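You operate a simulated robot arm through the tools that you are given. There is no shell and no other tool. Be economical: measure what you need, move in short steps, check, and stop when the job is done.

You run a simulated two-armed robot. Do the job below in one go: nothing can be reset, and whatever is moved stays where it is left.

Task
Set the filler for tall cans and clamp the rail out.
Fine: Raise the heads, turn the black wheel to tall. Free the rail by the knob marked grip and leave that at tight; the flow, foam and cold knobs and the numbered levers stay. Where these are worked on the way, their far stop is far enough and under half their travel is too little: knob marked grip.
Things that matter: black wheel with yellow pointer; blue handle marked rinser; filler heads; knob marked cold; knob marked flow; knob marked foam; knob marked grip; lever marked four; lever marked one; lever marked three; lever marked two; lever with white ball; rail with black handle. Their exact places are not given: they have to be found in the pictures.

It is judged by the outcome, as a careful person would: the job done as asked, and still so three seconds after it is handed in. It fails if anything else is knocked over, pushed out of place, dropped, spilled or broken.

Robot
Two 7-joint arms with fingered hands on one trunk, on a base that drives. Base frame: it is fixed to the floor where the robot stands at the start and does not move with it; the origin is under the middle of the robot, x ahead of it, y to its left, z up. Units: m, degrees, N and s.
The left shoulder is at the start at [0.069, 0.149, 1.335], the right one opposite. With the tool pointing down near the work surface each hand reaches from about 0.1 to 0.72 m from the robot's upright axis, wherever it stands, measured 20 degrees to its own side. Places, roughly: black wheel with yellow pointer [0.5, -0.5, 0.8]; blue handle marked rinser [0.6, -0.3, 0.8]; filler heads [1.1, 0.3, 1.2]; knob marked cold [0.6, -0.2, 0.8]; knob marked flow [0.7, 0, 0.8]; knob marked foam [0.7, -0.1, 0.8]; knob marked grip [0.7, -0.2, 1]; lever marked four [0.8, 0.2, 1.4]; lever marked one [0.9, 0.5, 1.4]; lever marked three [0.9, 0.3, 1.4]; lever marked two [0.9, 0.4, 1.4]; lever with white ball [0.8, 0, 1.3]; rail with black handle [0.8, -0.2, 1]. Payload 3.6 kg a hand.
Tool frame (each hand has its own): the origin (TCP) lies between the finger pads and is the grasp point; the fingertips stand 0.025 m ahead of it; z points along the fingers, y is the line along which they close. Largest opening 0.088 m; the body of the gripper starts 0.029 m behind the TCP. The gripper is a hand of 4 fingers: y runs from the thumb to the fingers, the wrist lies at [-0.013, -0.097, -0.162] in the tool frame, and closing takes about 1.5 s.
Orientation is told as [roll, pitch, yaw] about the base's x, y, z axes, in that order, counted from this pose: with the fingers straight down and the wrist toward the robot, the tool's x, y and z point along [0, 1, 0], [1, 0, 0] and [0, 0, -1] of the base frame.

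Tools
- The arms move only by the tool jog_arm. It takes "left_targets", "right_targets" or both (then of equal length, played together; a hand with none holds still); each is a list of rows, each a list of 7 numbers: the shift along the base's x, y, z in units of 25 mm (1.0 is 25 mm), then the turn, a rotation vector about the base's x, y, z in units of 8 degrees (1.0 is 8 degrees), then the gripper command, from -1 (shut) to 1 (fully open), values between in proportion. In form: [[x, y, z, wx, wy, wz, hand], ...]. A call has 1 to 10 rows; each row shifts and turns the commanded pose from where the row before left it. A call with a number of a shift or a turn outside -1 to 1 is refused whole. Rows are played at 5 a second. More than 0.05 m and 8.6 degrees between two rows, or a gripper value outside its range, and nothing of the call is played. A pose out of reach is approached as far as the arm can. The call stops where the force on the tool passes 90 N (or 10 N more than at its start, if that is more) or the arm is blocked; 0.2 s more then pass. The fingers move at their own pace (about 0.045 m/s each) and stop on an object; they squeeze with about 21 N. The grip force told is the motor's: it shows also when the fingers shut on nothing. Time passes only in rows, and 0.2 s behind the last, so rows that do not move let the fingers close. The reply holds the time, the measured pose of the TCP, the force on the tool along the base axes, the opening and the grip force, in the units named above and with some noise, with the torque about the TCP (base axes, N m) and any sound that the robot's microphone picked up.
- Cameras (640 x 400 px; columns grow to the right, rows downward): "scene" is now at [0.1345, -0.0159, 1.5652]; the picture's right is [-0.18, -0.98, 0.00], its down [-0.54, 0.10, -0.83] and it looks along [0.82, -0.15, -0.55] (base axes); focal length 214 px, centre (320, 200). "left" rides on the left gripper at [-0.064, -0.083, -0.098] in its tool frame; the picture's right is [-0.62, -0.37, 0.69], its down [0.71, -0.63, 0.30] and it looks along [0.32, 0.68, 0.65] (tool axes); focal length 265 px, centre (320, 200). "right" rides on the right gripper at [0.064, -0.083, -0.098] in its tool frame; the picture's right is [-0.62, 0.37, -0.69], its down [-0.71, -0.63, 0.30] and it looks along [-0.32, 0.68, 0.65] (tool axes); focal length 265 px, centre (320, 200).
- capture(camera): a new picture of that camera. The clock stands still meanwhile.
- slide_trunk(by): slides the trunk up (or, below 0, down) by that many m; the arms and the scene camera ride with it, the base frame stays. It gives what a move gives, with no picture.
- drive_base(legs): drives the robot by 1 to 6 legs, each [ahead, left, turn to the left] in m, m and degrees, along the robot's own axes; the way and the turn of a leg run together, so that a leg with both is an arc; at most 1.5 m and 180 degrees a leg. The arms and the cameras ride along, it lands a little off, and it stops where it bumps. It gives what a move gives.
- grasp_type(shape, hand): the hand has 4 fingers and takes this shape, open, in about a second: jaw (thumb against the fingers, like two jaws); tri (thumb and two fingers); tip (a fingertip pinch); poke (one finger out to press); point (the index stretched); flat (the hand flat); cup (the hand cupped); fist (a fist). The gripper value then closes the fingers along that shape, each until it touches; the sizes above hold for jaw. It gives what a move gives, with no picture.
- pan_tilt(pan, tilt): turns the head with the scene camera to pan (to the left, within 86 degrees either way) and tilt (down, from -29 to 69), counted from straight ahead of the robot. It gives what a move gives.
- pixel_to_xyz(camera, pixels): for up to 12 pixels [column, row] of the newest picture of that camera ("zoom" is the newest enlarged one), the place [x, y, z] in the base frame of the surface seen there, good to about 0.002 m. The clock stands still meanwhile.
- close_up(camera, box): a new picture of the part [left, top, right, bottom] of that camera's present view, enlarged. The clock stands still meanwhile.
- hand_in(): hands the job in; it is judged then, once.

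Work in short steps. Measure before you move; look again where a grasp or a placing could have gone wrong, and mend it. You have 80 turns and 58 pictures in all, those below and enlarged ones among them. Open the grippers and draw the arms clear of the work before you hand the job in, unless the task says otherwise; then end with one line.

The tools are called after ">>>" as a command line: name --argument value ..., lists and objects as JSON in quotes. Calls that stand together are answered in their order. jog_arm: Moves the arms, as the interface text tells. Its arguments: {"type":"object","properties":{"left_targets":{"type":"array","items":{"type":"array","items":{"type":"number"}}},"right_targets":{"type":"array","items":{"type":"array","items":{"type":"number"}}}},"required":[]} The other tools are called the same way: slide_trunk (by) slides the trunk up or down; grasp_type (shape, hand) gives the hand a shape; drive_base (legs) drives the base; pan_tilt (pan, tilt) turns the head that bears the scene camera; capture (camera) takes a picture; pixel_to_xyz (camera, pixels) gives the place of the surface under pixels of a picture; close_up (camera, box) takes an enlarged picture of a part of a camera's view; hand_in () hands the job in.

At the start:

```text
t: 0.0
left_tool_pos: [0.5848, 0.0825, 1.4842]
left_orientation: [0.0, 0.0, 0.1]
left_contact_force: [0.0, 0.5, -0.4]
left_wrist_torque: [0.02, -0.02, 0.01]
left_finger_gap: 0.0876
left_gripper_force: 0.1
left_shape: jaw
right_tool_pos: [0.3909, -0.295, 1.4297]
right_orientation: [-0.1, 0.0, -0.1]
right_contact_force: [-0.2, -0.3, -0.1]
right_wrist_torque: [-0.01, 0.01, -0.04]
right_finger_gap: 0.0878
right_gripper_force: 0.0
right_shape: jaw
trunk travel left (down, up): [-0.825, 0.115]
robot x, y, heading: [-0.0021, 0.0055, 0.0]
head pan, tilt: [-10.5, 33.6]
```

scene: 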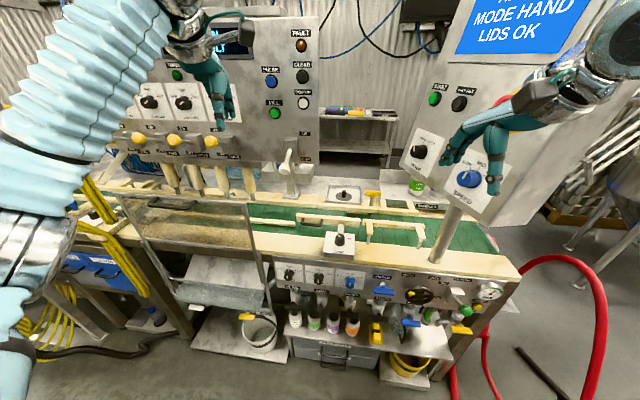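
right: 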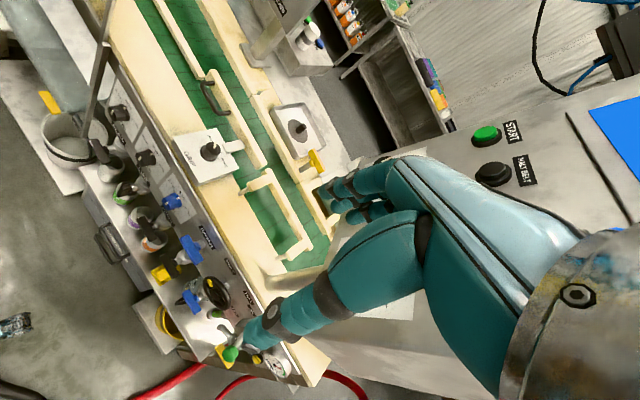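
left: 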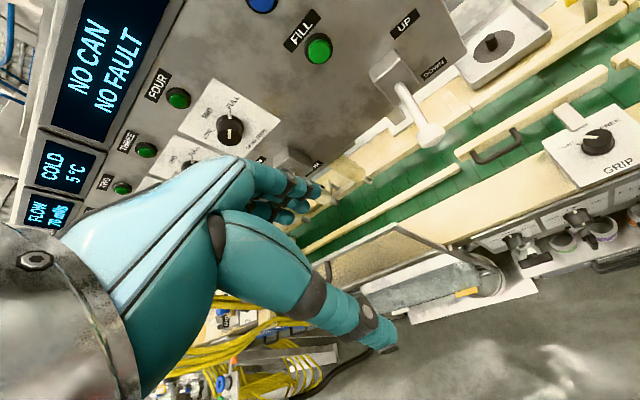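

The scene shows the grip knob near (340,238), the white-ball lever near (288,165) and the black wheel near (418,296). I enlarge these regions.

>>> close_up --camera "scene" --box '[270, 120, 430, 260]'

>>> close_up --camera "scene" --box '[270, 250, 510, 350]'

>>> close_up --camera "left" --box '[320, 0, 640, 200]'

```text
2.86 times, centred on (350, 190) of scene
```

zoom: 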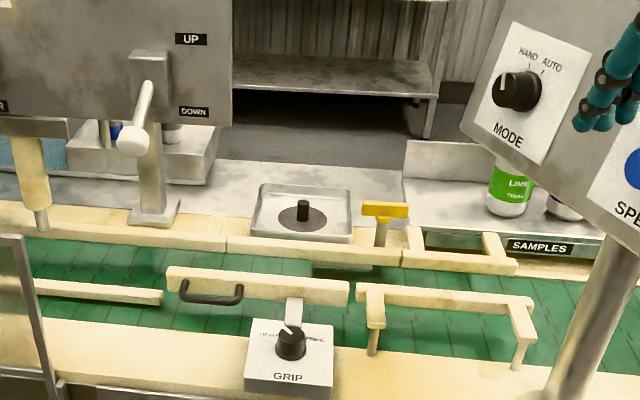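

```text
2.67 times, centred on (390, 300) of scene
```

zoom: 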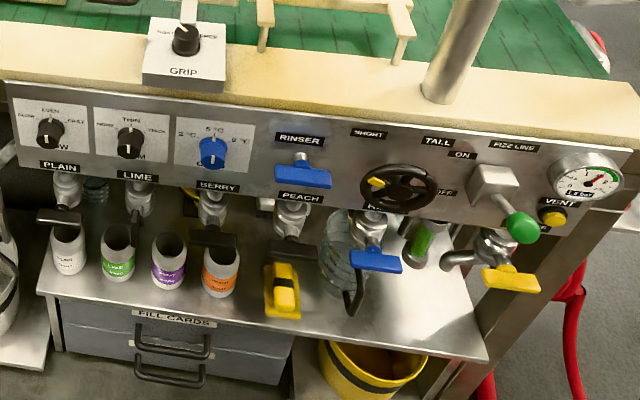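

```text
2.00 times, centred on (480, 100) of left
```

zoom: 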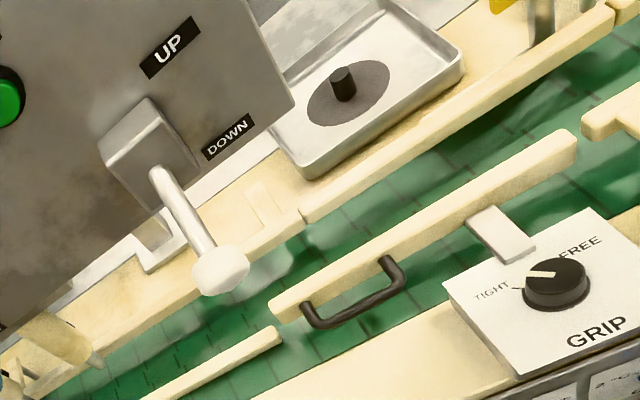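

The latest zoom (left camera) shows the lever, rail handle and grip knob well; I measure points there.

>>> pixel_to_xyz --camera "zoom" --pixels '[[222, 268], [190, 215], [158, 175], [152, 110], [312, 318], [355, 312], [398, 278], [430, 215], [500, 235], [557, 272], [520, 345], [350, 280]]'

>>> pixel_to_xyz --camera "scene" --pixels '[[418, 296], [411, 295], [432, 297], [419, 286], [418, 306], [403, 298], [383, 290], [350, 283], [320, 277], [289, 275], [360, 275], [450, 260]]'

>>> close_up --camera "left" --box '[520, 80, 640, 200]'

```text
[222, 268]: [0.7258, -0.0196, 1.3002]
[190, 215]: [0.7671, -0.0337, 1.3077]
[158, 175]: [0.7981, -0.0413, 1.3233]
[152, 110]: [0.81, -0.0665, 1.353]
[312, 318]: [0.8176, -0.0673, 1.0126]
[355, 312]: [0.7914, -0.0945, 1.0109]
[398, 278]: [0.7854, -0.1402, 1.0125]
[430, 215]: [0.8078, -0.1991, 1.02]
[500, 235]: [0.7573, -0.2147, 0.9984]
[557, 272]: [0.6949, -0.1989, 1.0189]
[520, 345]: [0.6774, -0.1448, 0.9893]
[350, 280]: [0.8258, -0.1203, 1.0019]
```

```text
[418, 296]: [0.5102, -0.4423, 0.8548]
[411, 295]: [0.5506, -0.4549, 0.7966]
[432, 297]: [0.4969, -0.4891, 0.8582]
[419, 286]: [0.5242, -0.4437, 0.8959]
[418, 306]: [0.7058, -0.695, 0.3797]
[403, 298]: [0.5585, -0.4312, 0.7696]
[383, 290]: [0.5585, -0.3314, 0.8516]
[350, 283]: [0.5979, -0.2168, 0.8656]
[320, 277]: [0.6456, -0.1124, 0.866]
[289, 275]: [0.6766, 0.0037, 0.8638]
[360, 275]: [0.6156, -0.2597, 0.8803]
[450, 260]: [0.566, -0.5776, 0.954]
```

```text
3.33 times, centred on (580, 140) of left
```

zoom: 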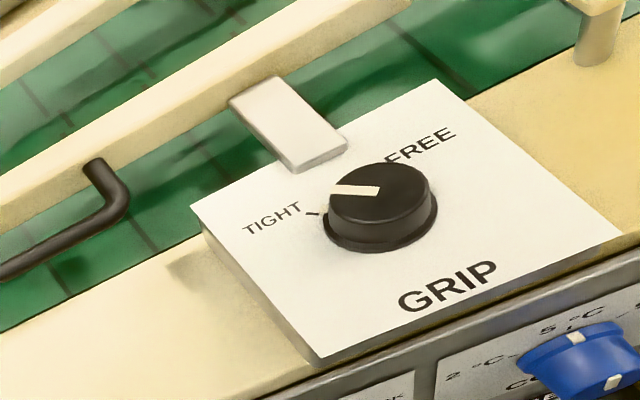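

The machine front runs about 19° askew of my axes. I turn the base right to face it squarely and look again.

>>> drive_base --legs '[[0, 0, -19]]'

>>> pan_tilt --pan -5 --tilt 45

>>> capture --camera "scene"

```text
t: 1.4
left_tool_pos: [0.58, -0.1122, 1.4835]
left_orientation: [0.0, 0.0, -19.0]
left_contact_force: [0.9, -0.5, -0.3]
left_wrist_torque: [-0.01, 0.02, 0.01]
left_finger_gap: 0.0877
left_gripper_force: 0.0
left_shape: jaw
right_tool_pos: [0.2746, -0.408, 1.4297]
right_orientation: [0.0, 0.1, -18.9]
right_contact_force: [-0.5, 0.3, 0.5]
right_wrist_torque: [0.01, -0.02, -0.02]
right_finger_gap: 0.0876
right_gripper_force: 0.1
right_shape: jaw
trunk travel left (down, up): [-0.825, 0.115]
robot x, y, heading: [-0.0003, -0.0007, -19.4]
head pan, tilt: [-10.5, 33.6]
```

```text
t: 2.2
left_tool_pos: [0.5818, -0.1119, 1.4828]
left_orientation: [-0.1, 0.0, -18.9]
left_contact_force: [0.2, 0.2, -0.1]
left_wrist_torque: [0.02, 0.04, -0.02]
left_finger_gap: 0.0876
left_gripper_force: 0.2
left_shape: jaw
right_tool_pos: [0.2744, -0.4061, 1.4296]
right_orientation: [0.0, 0.0, -18.9]
right_contact_force: [-0.1, 0.5, -0.1]
right_wrist_torque: [0.0, 0.03, -0.02]
right_finger_gap: 0.0878
right_gripper_force: 0.0
right_shape: jaw
trunk travel left (down, up): [-0.825, 0.115]
robot x, y, heading: [0.0036, -0.0002, -19.0]
head pan, tilt: [-5.0, 45.0]
```

```text
50 pictures are left
```

scene: 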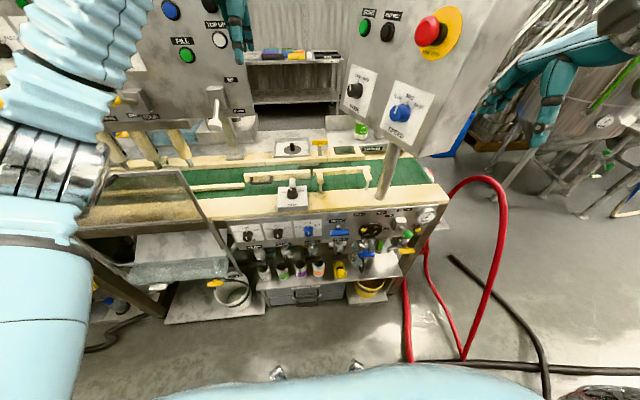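

Facing squarely now. I enlarge the conveyor/grip/lever area and the panel with the wheel, around (370,230).

>>> close_up --camera "scene" --box '[230, 150, 330, 215]'

>>> pixel_to_xyz --camera "zoom" --pixels '[[310, 190], [310, 260], [402, 225], [390, 270], [430, 280], [300, 320], [100, 165], [420, 165], [210, 180], [170, 225], [85, 225], [560, 235]]'

>>> close_up --camera "scene" --box '[310, 200, 420, 270]'

```text
6.15 times, centred on (280, 182) of scene
```

zoom: 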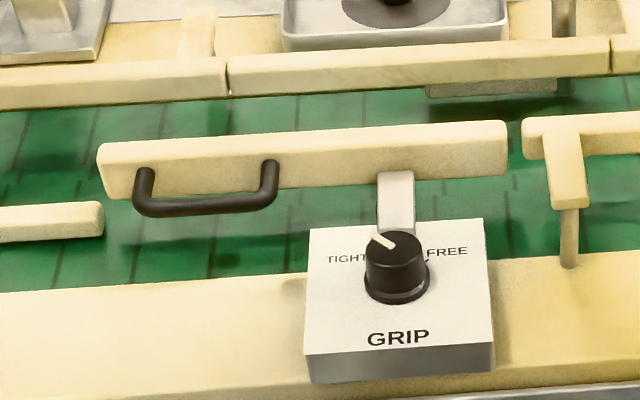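

```text
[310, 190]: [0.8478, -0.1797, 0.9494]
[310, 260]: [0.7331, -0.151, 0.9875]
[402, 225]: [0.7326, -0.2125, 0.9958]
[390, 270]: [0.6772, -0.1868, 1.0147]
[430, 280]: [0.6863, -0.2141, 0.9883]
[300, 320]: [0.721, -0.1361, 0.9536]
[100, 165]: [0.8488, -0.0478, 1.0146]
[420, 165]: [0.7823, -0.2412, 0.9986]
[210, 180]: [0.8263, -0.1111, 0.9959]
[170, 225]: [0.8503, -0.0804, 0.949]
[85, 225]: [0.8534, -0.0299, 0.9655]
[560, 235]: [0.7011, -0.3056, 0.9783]
```

```text
5.71 times, centred on (365, 235) of scene
```

zoom: 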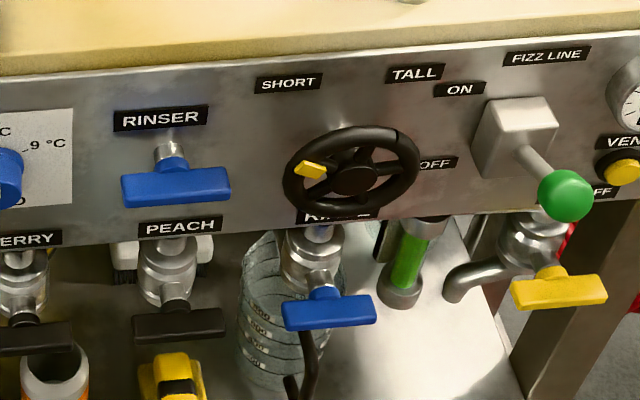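

The lever is the first job: the left hand goes to face the ball at about (0.735,-0.023,1.30) with fingers pointing forward, stopping 0.12 m short. I turn and shift in two calls.

>>> jog_arm --left_targets '[[0.13, 0.43, -0.61, -0.306, -0.886, 0, 1], [0.13, 0.43, -0.61, -0.306, -0.886, 0, 1], [0.13, 0.43, -0.61, -0.306, -0.886, 0, 1], [0.13, 0.43, -0.61, -0.306, -0.886, 0, 1], [0.13, 0.43, -0.61, -0.306, -0.886, 0, 1], [0.13, 0.43, -0.61, -0.306, -0.886, 0, 1]]'

>>> jog_arm --left_targets '[[0.13, 0.43, -0.61, -0.306, -0.886, 0, 1], [0.13, 0.43, -0.61, -0.306, -0.886, 0, 1], [0.13, 0.43, -0.61, -0.306, -0.886, 0, 1], [0.13, 0.43, -0.61, -0.306, -0.886, 0, 1], [0.13, 0.43, -0.61, -0.306, -0.886, 0, 1], [0.13, 0.43, -0.61, -0.306, -0.886, 0, 1]]'

>>> pan_tilt --pan 15 --tilt 35

>>> capture --camera "scene"

>>> capture --camera "left"

```text
t: 3.6
left_tool_pos: [0.5989, -0.0467, 1.3935]
left_orientation: [-0.2, -45.2, -18.7]
left_contact_force: [0.2, 0.1, 0.7]
left_wrist_torque: [-0.03, 0.0, 0.04]
left_finger_gap: 0.0876
left_gripper_force: 0.0
left_shape: jaw
right_tool_pos: [0.2743, -0.4056, 1.4303]
right_orientation: [-0.1, 0.0, -18.9]
right_contact_force: [0.2, 0.0, -0.4]
right_wrist_torque: [-0.01, -0.01, 0.02]
right_finger_gap: 0.0875
right_gripper_force: 0.1
right_shape: jaw
trunk travel left (down, up): [-0.825, 0.115]
robot x, y, heading: [0.0013, -0.0028, -19.2]
head pan, tilt: [-5.0, 45.0]
```

```text
t: 5.0
left_tool_pos: [0.6218, 0.019, 1.3092]
left_orientation: [64.3, -87.7, -82.8]
left_contact_force: [0.5, 0.2, -1.0]
left_wrist_torque: [-0.01, -0.02, 0.01]
left_finger_gap: 0.0877
left_gripper_force: 0.1
left_shape: jaw
left hand out of reach, approached as far as the arm can: row 6
right_tool_pos: [0.2745, -0.4105, 1.4295]
right_orientation: [0.2, 0.0, -18.9]
right_contact_force: [-0.2, 0.1, 0.5]
right_wrist_torque: [0.01, -0.02, 0.02]
right_finger_gap: 0.0878
right_gripper_force: 0.1
right_shape: jaw
trunk travel left (down, up): [-0.825, 0.115]
robot x, y, heading: [-0.002, -0.0024, -19.2]
head pan, tilt: [-5.0, 45.0]
```

```text
t: 5.8
left_tool_pos: [0.6219, 0.0197, 1.3116]
left_orientation: [65.1, -88.1, -83.6]
left_contact_force: [-0.5, -0.4, -0.5]
left_wrist_torque: [-0.01, -0.02, -0.01]
left_finger_gap: 0.0877
left_gripper_force: 0.1
left_shape: jaw
right_tool_pos: [0.2755, -0.4086, 1.4289]
right_orientation: [0.0, 0.1, -18.9]
right_contact_force: [-0.3, -0.1, -0.3]
right_wrist_torque: [0.0, -0.03, -0.01]
right_finger_gap: 0.0877
right_gripper_force: 0.0
right_shape: jaw
trunk travel left (down, up): [-0.825, 0.115]
robot x, y, heading: [-0.0009, 0.0003, -19.3]
head pan, tilt: [15.0, 35.0]
```

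```text
47 pictures are left
```

scene: 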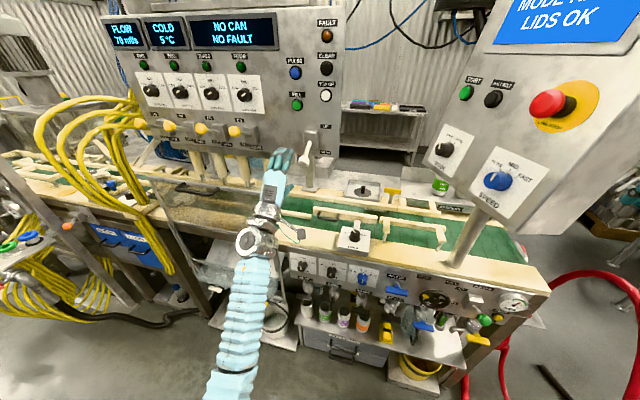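

```text
46 pictures are left
```

left: 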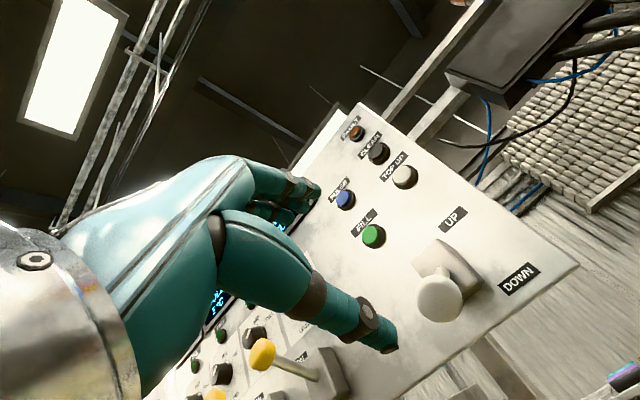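

The ball is visible at (438,298) in the left picture. I measure ball and lever base.

>>> pixel_to_xyz --camera "left" --pixels '[[438, 298], [438, 318], [418, 298], [458, 298], [440, 250], [438, 280]]'

>>> pixel_to_xyz --camera "scene" --pixels '[[302, 159], [278, 154], [287, 180], [290, 158]]'

```text
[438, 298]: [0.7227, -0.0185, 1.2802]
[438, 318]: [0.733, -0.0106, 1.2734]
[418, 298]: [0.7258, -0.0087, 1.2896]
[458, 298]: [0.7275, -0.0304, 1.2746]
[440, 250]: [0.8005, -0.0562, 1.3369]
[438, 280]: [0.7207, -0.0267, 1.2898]
```

```text
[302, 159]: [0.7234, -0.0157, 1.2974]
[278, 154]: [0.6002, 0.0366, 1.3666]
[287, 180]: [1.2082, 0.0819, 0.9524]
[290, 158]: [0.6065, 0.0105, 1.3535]
```

Ball centre is about (0.735,-0.025,1.285). I lower a little, ease pitch, and go forward with the hand open so the ball sits between thumb and fingers.

>>> jog_arm --left_targets '[[0, 0, -0.6, 0.306, 0.886, 0, 1], [0.0, 0, -0.5, 0, 0, 0, 1], [0.75, -0.29, 0, 0, 0, 0, 1], [0.75, -0.29, 0, 0, 0, 0, 1], [0.75, -0.29, 0, 0, 0, 0, 1], [0.75, -0.29, 0, 0, 0, 0, 1], [0.75, -0.29, 0, 0, 0, 0, 1], [0.75, -0.29, 0, 0, 0, 0, 1]]'

>>> capture --camera "left"

>>> close_up --camera "scene" --box '[220, 100, 380, 200]'

```text
t: 7.6
left_tool_pos: [0.7326, -0.0241, 1.2833]
left_orientation: [-1.7, -82.5, -17.1]
left_contact_force: [-0.4, -0.9, 0.4]
left_wrist_torque: [0.03, -0.01, 0.02]
left_finger_gap: 0.0879
left_gripper_force: 0.1
left_shape: jaw
right_tool_pos: [0.2759, -0.4049, 1.4296]
right_orientation: [-0.1, -0.1, -18.9]
right_contact_force: [-1.2, -0.8, -0.3]
right_wrist_torque: [-0.02, 0.0, -0.03]
right_finger_gap: 0.0878
right_gripper_force: 0.1
right_shape: jaw
trunk travel left (down, up): [-0.825, 0.115]
robot x, y, heading: [0.0001, 0.0017, -19.1]
head pan, tilt: [15.0, 35.0]
```

```text
45 pictures are left
```

left: 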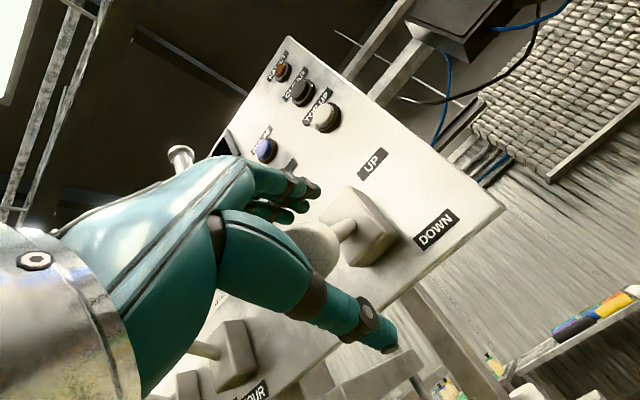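

```text
4.00 times, centred on (300, 150) of scene
```

zoom: 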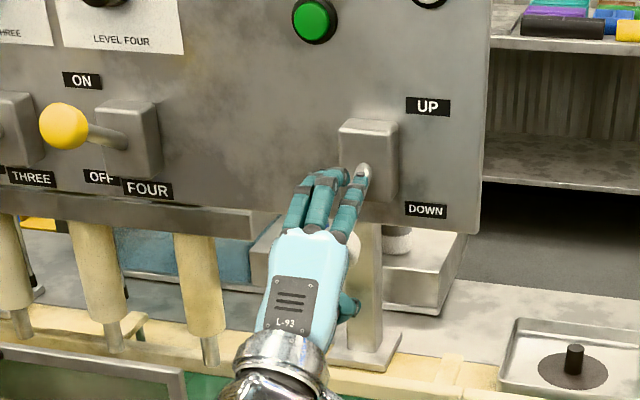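

The ball sits between the fingers and thumb. I close on it.

>>> jog_arm --left_targets '[[0, 0, 0, 0, 0, 0, -0.6], [0, 0, 0, 0, 0, 0, -0.6], [0, 0, 0, 0, 0, 0, -0.6], [0, 0, 0, 0, 0, 0, -0.6], [0, 0, 0, 0, 0, 0, -0.6], [0, 0, 0, 0, 0, 0, -0.6], [0, 0, 0, 0, 0, 0, -0.6]]'

>>> jog_arm --left_targets '[[-0.28, 0.1, 0.7, 0, 0, 0, -0.6], [-0.2, 0.07, 0.7, 0, 0, 0, -0.6], [-0.08, 0.03, 0.7, 0, 0, 0, -0.6], [0.08, -0.03, 0.7, 0, 0, 0, -0.6], [0.2, -0.07, 0.7, 0, 0, 0, -0.6]]'

>>> close_up --camera "scene" --box '[220, 100, 380, 200]'

```text
t: 9.2
left_tool_pos: [0.7314, -0.0267, 1.2842]
left_orientation: [-1.1, -82.5, -18.0]
left_contact_force: [0.6, -1.8, 2.0]
left_wrist_torque: [-0.1, -0.26, 0.1]
left_finger_gap: 0.0209
left_gripper_force: 20.9
left_shape: jaw
right_tool_pos: [0.275, -0.4076, 1.4301]
right_orientation: [0.1, 0.0, -18.9]
right_contact_force: [-0.1, -0.4, -0.2]
right_wrist_torque: [-0.02, -0.01, -0.03]
right_finger_gap: 0.0877
right_gripper_force: 0.0
right_shape: jaw
trunk travel left (down, up): [-0.825, 0.115]
robot x, y, heading: [0.001, 0.002, -19.1]
head pan, tilt: [15.0, 35.0]
```

```text
t: 10.4
left_tool_pos: [0.73, -0.0275, 1.3644]
left_orientation: [-0.5, -81.7, -18.6]
left_contact_force: [4.0, -15.2, -20.2]
left_wrist_torque: [-0.01, 0.09, -0.1]
left_finger_gap: 0.0185
left_gripper_force: 20.9
left_shape: jaw
right_tool_pos: [0.2786, -0.4108, 1.4274]
right_orientation: [0.0, 0.2, -19.0]
right_contact_force: [-0.6, -0.4, -0.3]
right_wrist_torque: [0.0, -0.07, -0.04]
right_finger_gap: 0.0876
right_gripper_force: 0.0
right_shape: jaw
trunk travel left (down, up): [-0.825, 0.115]
robot x, y, heading: [-0.0025, -0.0035, -19.5]
head pan, tilt: [15.0, 35.0]
```

```text
4.00 times, centred on (300, 150) of scene
```

zoom: 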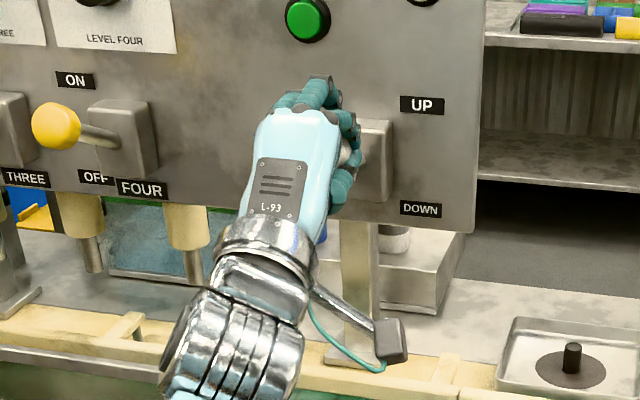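

The heads rose and the resistance is about 20 N. I lift further to find the stop.

>>> jog_arm --left_targets '[[0.25, -0.09, 0.5, 0, 0, 0, -0.6], [0.3, -0.1, 0.5, 0, 0, 0, -0.6], [0.3, -0.1, 0.4, 0, 0, 0, -0.6]]'

```text
t: 11.2
left_tool_pos: [0.749, -0.031, 1.405]
left_orientation: [-0.7, -82.5, -18.1]
left_contact_force: [0.0, -0.1, -0.5]
left_wrist_torque: [-0.02, 0.02, 0.02]
left_finger_gap: 0.0165
left_gripper_force: 20.7
left_shape: jaw
right_tool_pos: [0.2789, -0.409, 1.428]
right_orientation: [0.0, 0.2, -18.9]
right_contact_force: [-0.8, 0.2, -0.8]
right_wrist_torque: [0.01, 0.03, -0.04]
right_finger_gap: 0.0876
right_gripper_force: 0.0
right_shape: jaw
trunk travel left (down, up): [-0.825, 0.115]
robot x, y, heading: [0.0015, -0.0005, -19.1]
head pan, tilt: [15.0, 35.0]
```

Force dropped to zero: it likely slid off the ball at the stop. I open, back away and look.

>>> jog_arm --left_targets '[[0, 0, 0, 0, 0, 0, 0.8], [0, 0, 0, 0, 0, 0, 0.8], [0, 0, 0, 0, 0, 0, 0.8], [0, 0, 0, 0, 0, 0, 0.8], [-0.9, 0.31, 0, 0, 0, 0, 0.8], [-0.9, 0.31, 0, 0, 0, 0, 0.8], [-0.9, 0.31, 0, 0, 0, 0, 0.8], [-0.9, 0.31, 0, 0, 0, 0, 0.8], [-0.9, 0.31, 0, 0, 0, 0, 0.8]]'

>>> close_up --camera "scene" --box '[220, 100, 380, 200]'

>>> capture --camera "left"

```text
t: 13.2
left_tool_pos: [0.6324, 0.009, 1.4067]
left_orientation: [-1.1, -82.5, -18.0]
left_contact_force: [0.0, 0.1, 0.6]
left_wrist_torque: [0.0, -0.01, 0.01]
left_finger_gap: 0.0792
left_gripper_force: 0.0
left_shape: jaw
right_tool_pos: [0.2747, -0.4052, 1.4307]
right_orientation: [0.1, 0.1, -19.0]
right_contact_force: [0.2, 0.4, 0.0]
right_wrist_torque: [0.04, 0.01, 0.01]
right_finger_gap: 0.0877
right_gripper_force: 0.1
right_shape: jaw
trunk travel left (down, up): [-0.825, 0.115]
robot x, y, heading: [-0.0018, -0.003, -19.3]
head pan, tilt: [15.0, 35.0]
```

```text
4.00 times, centred on (300, 150) of scene
```

zoom: 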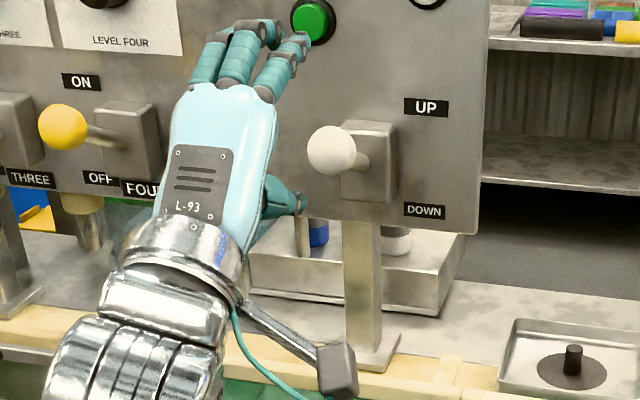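

```text
41 pictures are left
```

left: 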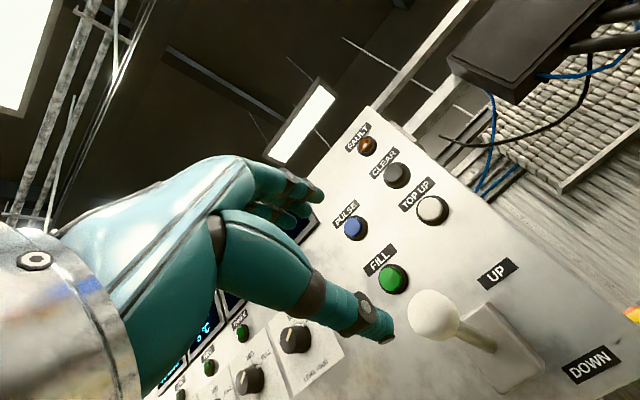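

Now I measure the ball's present height and look at the heads.

>>> pixel_to_xyz --camera "left" --pixels '[[433, 314], [480, 338], [433, 295], [433, 335]]'

>>> close_up --camera "scene" --box '[130, 110, 290, 210]'

```text
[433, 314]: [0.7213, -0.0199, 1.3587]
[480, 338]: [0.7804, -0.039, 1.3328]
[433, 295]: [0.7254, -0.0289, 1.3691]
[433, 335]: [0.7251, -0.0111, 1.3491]
```

```text
4.00 times, centred on (210, 160) of scene
```

zoom: 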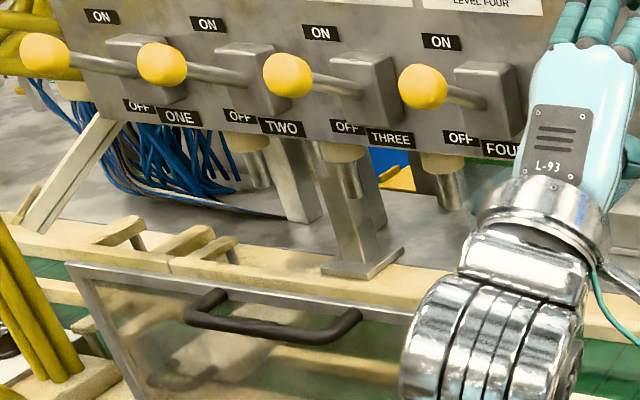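

The lever is at its UP stop and the heads are raised. Before driving closer to reach the rail handle, I measure the lower front obstacles in the last scene picture.

>>> pixel_to_xyz --camera "scene" --pixels '[[265, 350], [300, 353], [340, 345], [385, 372], [440, 345], [415, 375], [490, 342], [225, 295], [420, 358], [340, 280], [440, 325], [362, 320]]'

```text
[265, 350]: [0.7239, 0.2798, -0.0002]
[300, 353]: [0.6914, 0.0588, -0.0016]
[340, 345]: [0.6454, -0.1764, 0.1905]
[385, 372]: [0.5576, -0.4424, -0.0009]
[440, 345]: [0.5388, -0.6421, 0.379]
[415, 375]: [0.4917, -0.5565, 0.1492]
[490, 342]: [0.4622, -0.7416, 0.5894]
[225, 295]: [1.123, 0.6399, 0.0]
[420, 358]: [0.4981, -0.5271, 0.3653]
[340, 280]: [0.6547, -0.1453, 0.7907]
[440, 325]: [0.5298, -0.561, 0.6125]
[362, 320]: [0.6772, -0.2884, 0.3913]
```

Front obstacles start about 0.64 m ahead, so a 0.12 m approach is safe. First I retract the left hand, turning it mostly down, and check where the right-hand MODE panel is.

>>> jog_arm --left_targets '[[-0.9, 0.1, 0, 0, 0, 0, 0.8], [-0.57, -0.06, -0.57, 0.306, 0.886, 0, 0.8], [-0.57, -0.06, -0.57, 0.306, 0.886, 0, 0.8], [-0.57, -0.06, -0.57, 0.306, 0.886, 0, 0.8], [-0.57, -0.06, -0.57, 0.306, 0.886, 0, 0.8], [-0.57, -0.06, -0.57, 0.306, 0.886, 0, 0.8], [-0.57, -0.06, -0.57, 0.306, 0.886, 0, 0.8], [-0.57, -0.06, -0.57, 0.306, 0.886, 0, 0.8]]'

>>> pixel_to_xyz --camera "scene" --pixels '[[548, 103], [500, 212], [430, 160], [590, 110], [497, 180], [425, 165]]'

```text
t: 15.0
left_tool_pos: [0.5103, 0.0002, 1.3076]
left_orientation: [-0.1, -30.0, -18.9]
left_contact_force: [0.9, 0.0, 0.0]
left_wrist_torque: [-0.04, 0.0, -0.01]
left_finger_gap: 0.0791
left_gripper_force: 0.0
left_shape: jaw
right_tool_pos: [0.2749, -0.4067, 1.4304]
right_orientation: [-0.1, 0.0, -18.9]
right_contact_force: [-0.6, -0.3, -0.4]
right_wrist_torque: [0.02, -0.01, 0.01]
right_finger_gap: 0.0878
right_gripper_force: 0.1
right_shape: jaw
trunk travel left (down, up): [-0.825, 0.115]
robot x, y, heading: [0.0008, 0.0045, -19.1]
head pan, tilt: [15.0, 35.0]
```

```text
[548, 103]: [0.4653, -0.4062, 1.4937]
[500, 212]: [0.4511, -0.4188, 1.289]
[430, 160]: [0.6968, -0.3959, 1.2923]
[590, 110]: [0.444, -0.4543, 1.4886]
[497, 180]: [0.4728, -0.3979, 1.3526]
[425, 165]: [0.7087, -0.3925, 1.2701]
```

The slanted MODE panel's near edge is at about (0.45,-0.42), z≥1.28. I bring the right hand inward and lower so that it passes under that panel, then lower the trunk and drive in.

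>>> jog_arm --right_targets '[[0.636, 0.89, -0.52, 0, 0, 0, 1], [0.636, 0.89, -0.52, 0, 0, 0, 1], [0.636, 0.89, -0.52, 0, 0, 0, 1], [0.636, 0.89, -0.52, 0, 0, 0, 1], [0.636, 0.89, -0.52, 0, 0, 0, 1], [0.636, 0.89, -0.52, 0, 0, 0, 1], [0.636, 0.89, -0.52, 0, 0, 0, 1], [0.636, 0.89, -0.52, 0, 0, 0, 1], [0.636, 0.89, -0.52, 0, 0, 0, 1], [0.636, 0.89, -0.52, 0, 0, 0, 1]]'

>>> slide_trunk --by -0.18

>>> drive_base --legs '[[0.12, 0, 0]]'

>>> pan_tilt --pan 0 --tilt 45

>>> capture --camera "scene"

>>> capture --camera "right"

```text
t: 17.2
left_tool_pos: [0.5157, 0.0004, 1.3067]
left_orientation: [0.0, -29.9, -18.9]
left_contact_force: [0.0, 0.3, 0.3]
left_wrist_torque: [0.01, 0.04, 0.0]
left_finger_gap: 0.079
left_gripper_force: 0.1
left_shape: jaw
right_tool_pos: [0.4367, -0.1856, 1.2995]
right_orientation: [0.0, 0.0, -19.0]
right_contact_force: [-0.4, -0.3, 0.1]
right_wrist_torque: [-0.01, -0.01, 0.0]
right_finger_gap: 0.0874
right_gripper_force: 0.1
right_shape: jaw
trunk travel left (down, up): [-0.825, 0.115]
robot x, y, heading: [-0.0016, 0.0038, -19.4]
head pan, tilt: [15.0, 35.0]
```

```text
t: 19.2
left_tool_pos: [0.5118, 0.0019, 1.1285]
left_orientation: [-0.1, -30.0, -18.9]
left_contact_force: [0.4, 0.1, -0.1]
left_wrist_torque: [0.03, 0.0, -0.02]
left_finger_gap: 0.0791
left_gripper_force: 0.0
left_shape: jaw
right_tool_pos: [0.4331, -0.1847, 1.1202]
right_orientation: [0.0, 0.0, -18.9]
right_contact_force: [-0.5, 0.2, -0.9]
right_wrist_torque: [-0.02, 0.01, 0.03]
right_finger_gap: 0.0877
right_gripper_force: 0.0
right_shape: jaw
trunk travel left (down, up): [-0.645, 0.295]
robot x, y, heading: [-0.0001, -0.0001, -19.3]
head pan, tilt: [15.0, 35.0]
```

```text
t: 20.4
left_tool_pos: [0.6227, -0.0407, 1.1301]
left_orientation: [0.1, -30.1, -19.0]
left_contact_force: [0.4, -0.8, 0.4]
left_wrist_torque: [-0.03, 0.0, 0.02]
left_finger_gap: 0.0789
left_gripper_force: 0.1
left_shape: jaw
right_tool_pos: [0.5436, -0.2277, 1.1209]
right_orientation: [0.1, -0.2, -18.9]
right_contact_force: [-0.2, 0.2, 0.1]
right_wrist_torque: [0.01, -0.02, 0.01]
right_finger_gap: 0.0876
right_gripper_force: 0.0
right_shape: jaw
trunk travel left (down, up): [-0.645, 0.295]
robot x, y, heading: [0.1158, -0.0411, -19.2]
head pan, tilt: [15.0, 35.0]
```

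```text
t: 21.2
left_tool_pos: [0.6269, -0.0381, 1.1265]
left_orientation: [-0.2, -29.9, -18.9]
left_contact_force: [0.4, 0.3, 0.2]
left_wrist_torque: [0.01, -0.04, 0.0]
left_finger_gap: 0.079
left_gripper_force: 0.1
left_shape: jaw
right_tool_pos: [0.5484, -0.2236, 1.1205]
right_orientation: [0.0, 0.0, -18.9]
right_contact_force: [0.0, 0.1, -0.7]
right_wrist_torque: [-0.01, 0.01, 0.01]
right_finger_gap: 0.0876
right_gripper_force: 0.1
right_shape: jaw
trunk travel left (down, up): [-0.645, 0.295]
robot x, y, heading: [0.1154, -0.0358, -18.9]
head pan, tilt: [0.0, 45.0]
```

```text
39 pictures are left
```

scene: 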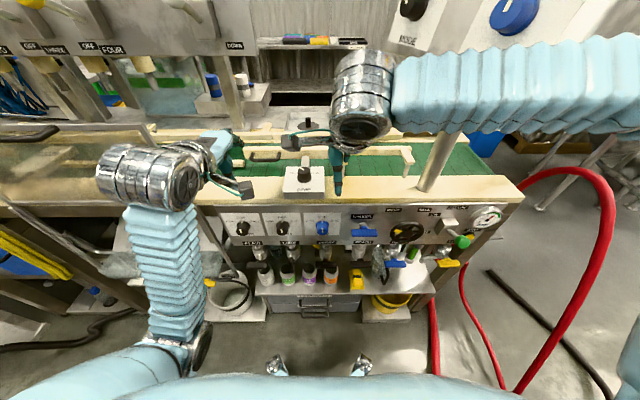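

```text
38 pictures are left
```

right: 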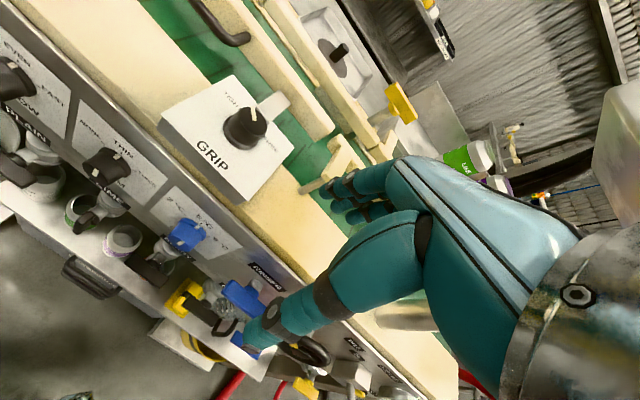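

I measure the knob in the right view and the right forearm's distance to the post in the scene view.

>>> pixel_to_xyz --camera "right" --pixels '[[243, 122], [228, 128], [262, 118], [245, 148], [240, 108], [256, 138], [265, 145], [268, 103], [224, 98]]'

>>> pixel_to_xyz --camera "scene" --pixels '[[360, 95], [430, 90], [520, 85], [610, 85], [440, 155], [450, 130], [430, 50], [510, 40]]'

>>> close_up --camera "right" --box '[150, 20, 350, 210]'

```text
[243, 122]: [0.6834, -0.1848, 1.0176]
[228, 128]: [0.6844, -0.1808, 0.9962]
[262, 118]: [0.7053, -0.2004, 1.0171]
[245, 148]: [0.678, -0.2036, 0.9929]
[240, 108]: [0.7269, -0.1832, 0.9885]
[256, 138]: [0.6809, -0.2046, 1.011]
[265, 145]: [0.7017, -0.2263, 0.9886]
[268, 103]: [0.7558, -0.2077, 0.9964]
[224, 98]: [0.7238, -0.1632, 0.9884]
```

```text
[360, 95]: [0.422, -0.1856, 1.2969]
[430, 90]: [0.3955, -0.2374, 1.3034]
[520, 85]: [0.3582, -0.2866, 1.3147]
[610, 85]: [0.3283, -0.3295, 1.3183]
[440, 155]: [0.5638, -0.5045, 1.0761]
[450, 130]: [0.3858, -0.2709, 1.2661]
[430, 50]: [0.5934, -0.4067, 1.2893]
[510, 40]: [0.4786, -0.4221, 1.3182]
```

```text
2.11 times, centred on (250, 115) of right
```

zoom: 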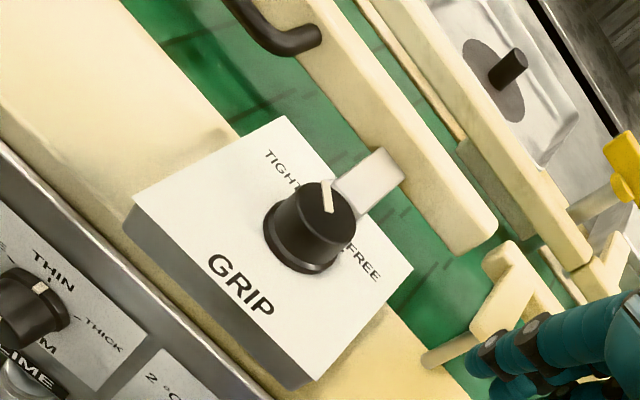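

The knob centre is about (0.692,-0.197), top z 1.018, pointing to TIGHT; FREE is about 90° clockwise. I bring the right hand above it pre-turned +60° so it can then turn clockwise.

>>> jog_arm --right_targets '[[0.72, 0.13, -0.05, 0, 0, 0.94, 0.6], [0.72, 0.13, -0.05, 0, 0, 0.94, 0.6], [0.72, 0.13, -0.05, 0, 0, 0.94, 0.6], [0.72, 0.13, -0.05, 0, 0, 0.94, 0.6], [0.72, 0.13, -0.05, 0, 0, 0.94, 0.6], [0.72, 0.13, -0.05, 0, 0, 0.94, 0.6], [0.72, 0.13, -0.05, 0, 0, 0.94, 0.6], [0.72, 0.13, -0.05, 0, 0, 0.94, 0.6]]'

>>> capture --camera "scene"

>>> capture --camera "right"

```text
t: 23.2
left_tool_pos: [0.6109, -0.018, 1.1332]
left_orientation: [-1.3, -31.2, -18.4]
left_contact_force: [0.1, 0.6, 0.3]
left_wrist_torque: [-0.01, 0.03, -0.01]
left_finger_gap: 0.0793
left_gripper_force: 0.1
left_shape: jaw
right_tool_pos: [0.6205, -0.2081, 1.128]
right_orientation: [-2.5, -0.5, 42.6]
right_contact_force: [0.2, 0.2, -0.3]
right_wrist_torque: [0.01, -0.01, 0.01]
right_finger_gap: 0.0706
right_gripper_force: 0.0
right_shape: jaw
right hand out of reach, approached as far as the arm can: row 4, 5, 6, 7, 8
trunk travel left (down, up): [-0.645, 0.295]
robot x, y, heading: [0.1153, -0.0374, -19.0]
head pan, tilt: [0.0, 45.0]
stopped in row 8 (right hand): the arm was blocked; the commanded pose is now the measured one
```

```text
36 pictures are left
```

scene: 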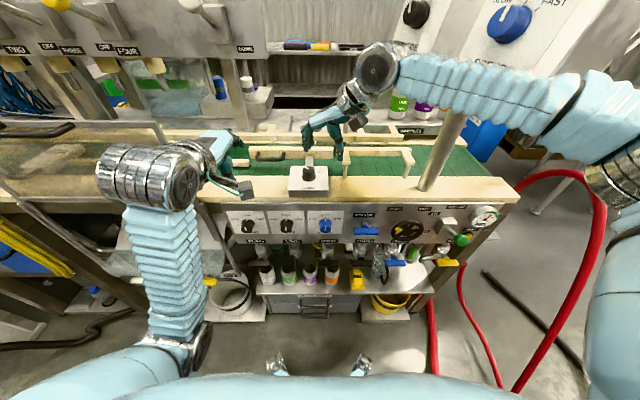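

```text
35 pictures are left
```

right: 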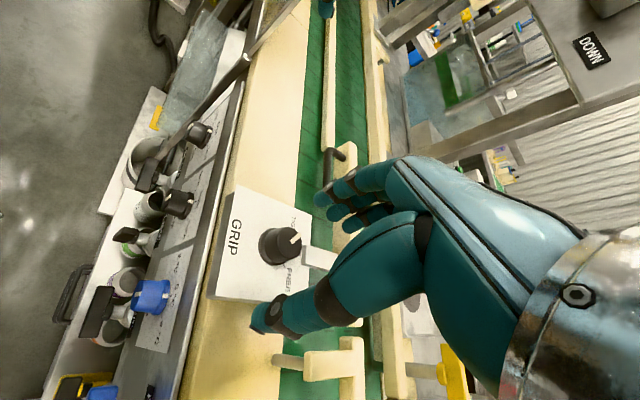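

The right arm got blocked, likely its forearm near the MODE panel. I retract it along the way it came and will use the left hand for knob and rail instead.

>>> jog_arm --right_targets '[[-0.5, 0.05, 0, 0, 0, -0.9, 0.6], [-0.6, -0.05, 0, 0, 0, -0.9, 0.6], [-0.6, -0.05, 0, 0, 0, -0.9, 0.6], [-0.6, -0.05, 0, 0, 0, -0.9, 0.6], [-0.6, -0.05, 0, 0, 0, -0.9, 0.6], [-0.6, 0.1, 0, 0, 0, -0.9, 0.6], [-0.6, 0.1, 0, 0, 0, -0.9, 0.6], [-0.6, 0.1, 0, 0, 0, -0.9, 0.6], [-0.7, -0.4, -0.3, 0, 0, 0, 0.6], [-0.7, -0.5, -0.3, 0, 0, 0, 0.6]]'

>>> capture --camera "scene"

```text
t: 25.4
left_tool_pos: [0.6256, -0.0394, 1.1281]
left_orientation: [0.0, -30.1, -18.9]
left_contact_force: [-0.1, 0.3, 0.0]
left_wrist_torque: [0.04, 0.01, 0.02]
left_finger_gap: 0.0791
left_gripper_force: 0.0
left_shape: jaw
right_tool_pos: [0.4803, -0.2536, 1.101]
right_orientation: [-0.5, -0.7, -15.9]
right_contact_force: [-0.1, -0.6, 0.3]
right_wrist_torque: [0.02, 0.02, 0.0]
right_finger_gap: 0.0707
right_gripper_force: 0.0
right_shape: jaw
trunk travel left (down, up): [-0.645, 0.295]
robot x, y, heading: [0.1169, -0.0379, -19.0]
head pan, tilt: [0.0, 45.0]
```

```text
34 pictures are left
```

scene: 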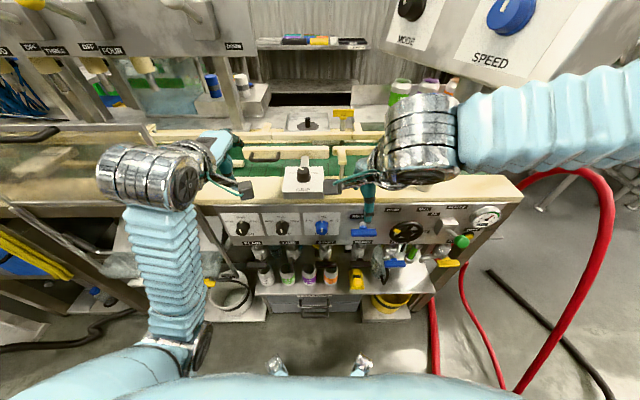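

The SPEED and MODE panel is unchanged. I move the right hand further aside and bring the left hand over the grip knob, fingers down, pre-turned +15°.

>>> jog_arm --right_targets '[[-0.6, -0.9, -0.3, 0, 0, 0, 0.6], [-0.6, -0.9, -0.3, 0, 0, 0, 0.6], [-0.6, -0.9, -0.3, 0, 0, 0, 0.6], [-0.6, -0.9, -0.3, 0, 0, 0, 0.6]]'

>>> jog_arm --left_targets '[[0.377, -0.9, -0.2, 0.29, 0.83, 0, 0.6], [0.377, -0.9, -0.2, 0.29, 0.83, 0, 0.6], [0.377, -0.9, -0.2, 0.29, 0.83, 0, 0.6], [0.377, -0.9, -0.2, 0.29, 0.83, 0, 0.6], [0.377, -0.9, -0.2, 0.07, 0.2, 0.6, 0.6], [0.377, -0.9, -0.2, 0, 0, 0.6, 0.6], [0.377, -0.9, -0.2, 0, 0, 0.6, 0.6]]'

>>> capture --camera "left"

```text
t: 26.4
left_tool_pos: [0.6244, -0.0412, 1.1284]
left_orientation: [0.0, -30.1, -19.0]
left_contact_force: [-0.4, -0.4, 0.2]
left_wrist_torque: [0.02, 0.03, -0.01]
left_finger_gap: 0.0788
left_gripper_force: 0.0
left_shape: jaw
right_tool_pos: [0.4322, -0.3468, 1.0742]
right_orientation: [-0.7, -0.5, -15.6]
right_contact_force: [-0.2, -0.4, 0.2]
right_wrist_torque: [0.02, 0.0, 0.04]
right_finger_gap: 0.0705
right_gripper_force: 0.2
right_shape: jaw
right hand out of reach, approached as far as the arm can: row 4
trunk travel left (down, up): [-0.645, 0.295]
robot x, y, heading: [0.1162, -0.0396, -19.2]
head pan, tilt: [0.0, 45.0]
```

```text
t: 27.6
left_tool_pos: [0.7015, -0.0964, 1.0861]
left_orientation: [6.8, -0.9, -8.4]
left_contact_force: [-0.1, -0.4, 0.0]
left_wrist_torque: [-0.02, -0.02, -0.01]
left_finger_gap: 0.0707
left_gripper_force: 0.1
left_shape: jaw
right_tool_pos: [0.4339, -0.344, 1.0742]
right_orientation: [-0.8, -0.4, -15.8]
right_contact_force: [0.8, -0.5, 0.6]
right_wrist_torque: [0.0, -0.01, 0.01]
right_finger_gap: 0.0704
right_gripper_force: 0.0
right_shape: jaw
trunk travel left (down, up): [-0.645, 0.295]
robot x, y, heading: [0.1157, -0.0402, -19.4]
head pan, tilt: [0.0, 45.0]
stopped in row 6 (left hand): the arm was blocked; the commanded pose is now the measured one
```

```text
33 pictures are left
```

left: 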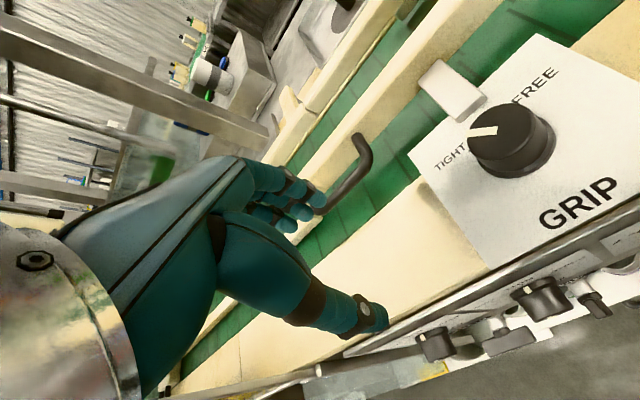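

The left hand is stopped short at (0.70,-0.096,1.086), tilted a bit. I look at the scene to see what blocks it.

>>> pan_tilt --pan 15 --tilt 40

>>> capture --camera "scene"

```text
t: 28.4
left_tool_pos: [0.7, -0.0997, 1.0879]
left_orientation: [7.0, -0.8, -8.5]
left_contact_force: [0.7, -0.2, 0.1]
left_wrist_torque: [0.03, -0.03, -0.03]
left_finger_gap: 0.0706
left_gripper_force: 0.0
left_shape: jaw
right_tool_pos: [0.4337, -0.3456, 1.0747]
right_orientation: [-0.8, -0.5, -15.8]
right_contact_force: [0.3, -0.4, -0.6]
right_wrist_torque: [-0.01, -0.04, 0.01]
right_finger_gap: 0.0706
right_gripper_force: 0.1
right_shape: jaw
trunk travel left (down, up): [-0.645, 0.295]
robot x, y, heading: [0.1154, -0.0415, -18.8]
head pan, tilt: [15.0, 40.0]
```

```text
32 pictures are left
```

scene: 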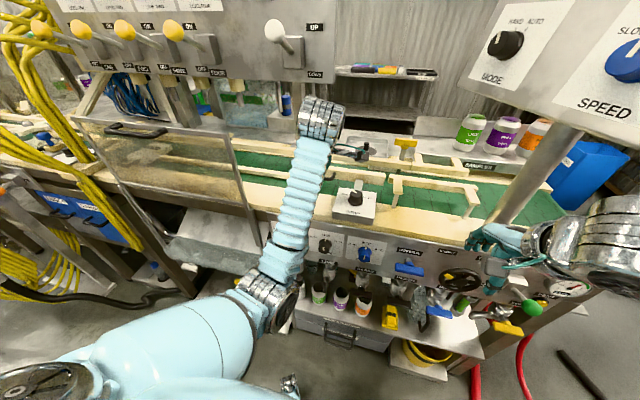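

>>> pixel_to_xyz --camera "scene" --pixels '[[265, 300], [285, 310], [282, 262], [300, 200], [320, 130], [300, 285], [310, 262]]'

>>> close_up --camera "scene" --box '[220, 220, 360, 350]'

```text
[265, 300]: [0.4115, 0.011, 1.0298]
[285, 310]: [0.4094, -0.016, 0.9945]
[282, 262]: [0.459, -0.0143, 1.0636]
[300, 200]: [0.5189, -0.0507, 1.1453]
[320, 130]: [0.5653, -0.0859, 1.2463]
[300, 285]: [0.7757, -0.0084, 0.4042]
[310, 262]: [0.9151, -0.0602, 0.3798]
```

```text
3.08 times, centred on (290, 285) of scene
```

zoom: 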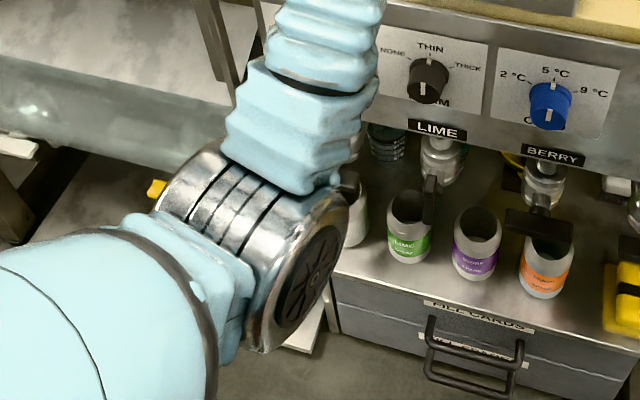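

The elbow at (0.41,0.0,1.0) is clear of the machine, so the block may be a wrist limit from the +yaw. I turn back yaw and roll first, then shift toward the knob slowly.

>>> jog_arm --left_targets '[[0, 0, 0.2, -0.45, 0, -0.7, 0.6], [0, 0, 0.2, -0.45, 0, -0.7, 0.6], [0, -0.4, 0, 0, 0, -0.5, 0.6], [0, -0.6, 0, 0, 0, -0.5, 0.6], [0, -0.6, 0, 0, 0, -0.5, 0.6], [0, -0.6, 0, 0, 0, -0.5, 0.6], [0, -0.6, 0, 0, 0, -0.5, 0.6], [0, -0.6, 0, 0, 0, -0.5, 0.6]]'

```text
t: 30.2
left_tool_pos: [0.7056, -0.1777, 1.0935]
left_orientation: [0.7, -2.0, -43.2]
left_contact_force: [0.8, 0.6, 0.2]
left_wrist_torque: [-0.02, 0.01, 0.03]
left_finger_gap: 0.0707
left_gripper_force: 0.0
left_shape: jaw
right_tool_pos: [0.4331, -0.346, 1.0743]
right_orientation: [-0.7, -0.6, -15.8]
right_contact_force: [-0.2, 0.2, -0.3]
right_wrist_torque: [0.02, -0.05, 0.01]
right_finger_gap: 0.0706
right_gripper_force: 0.1
right_shape: jaw
trunk travel left (down, up): [-0.645, 0.295]
robot x, y, heading: [0.116, -0.0378, -19.2]
head pan, tilt: [15.0, 40.0]
```

That worked. I centre on the knob (0.692,-0.197) and take a look before descending.

>>> jog_arm --left_targets '[[-0.27, -0.38, 0, 0, 0.25, 0, 0.6], [-0.27, -0.38, 0, 0, 0, 0, 0.6], [0, 0, -0.6, 0, 0, 0, 0.6], [0, 0, -0.6, 0, 0, 0, 0.6]]'

>>> capture --camera "left"

>>> close_up --camera "scene" --box '[280, 110, 440, 250]'

```text
t: 31.2
left_tool_pos: [0.6956, -0.1966, 1.0708]
left_orientation: [-1.0, -1.4, -42.6]
left_contact_force: [-0.1, 0.1, 0.4]
left_wrist_torque: [-0.01, -0.01, -0.02]
left_finger_gap: 0.0705
left_gripper_force: 0.0
left_shape: jaw
right_tool_pos: [0.4339, -0.346, 1.0747]
right_orientation: [-0.7, -0.5, -15.8]
right_contact_force: [0.4, -0.2, 0.9]
right_wrist_torque: [0.01, -0.03, 0.02]
right_finger_gap: 0.0706
right_gripper_force: 0.0
right_shape: jaw
trunk travel left (down, up): [-0.645, 0.295]
robot x, y, heading: [0.1168, -0.0376, -19.0]
head pan, tilt: [15.0, 40.0]
```

```text
30 pictures are left
```

left: 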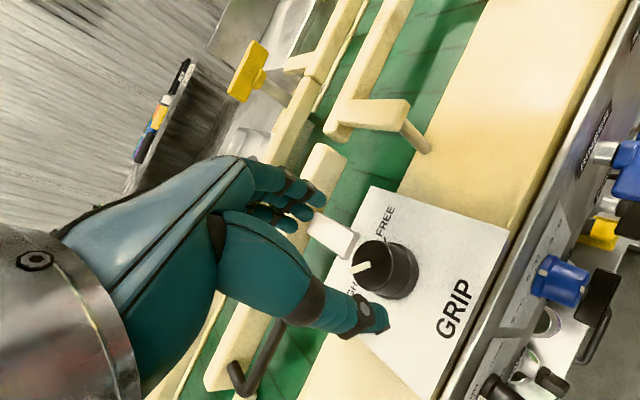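

```text
2.86 times, centred on (360, 180) of scene
```

zoom: 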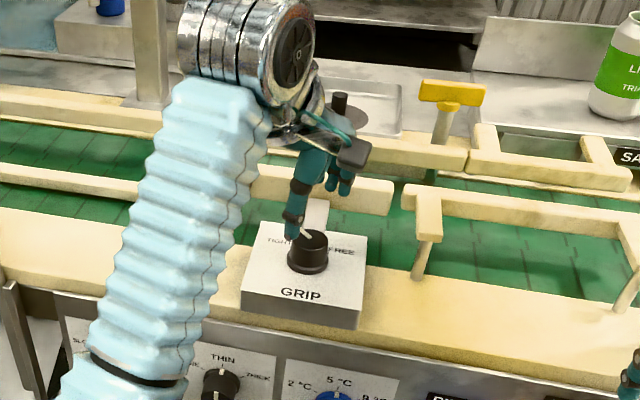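

>>> pixel_to_xyz --camera "left" --pixels '[[385, 265], [362, 268], [408, 265], [388, 245], [380, 318], [320, 200], [372, 302]]'

```text
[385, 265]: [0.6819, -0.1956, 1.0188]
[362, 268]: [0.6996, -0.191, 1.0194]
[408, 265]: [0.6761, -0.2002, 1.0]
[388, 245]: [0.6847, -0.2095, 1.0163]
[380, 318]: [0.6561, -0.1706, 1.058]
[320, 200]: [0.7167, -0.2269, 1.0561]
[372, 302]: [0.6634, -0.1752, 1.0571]
```

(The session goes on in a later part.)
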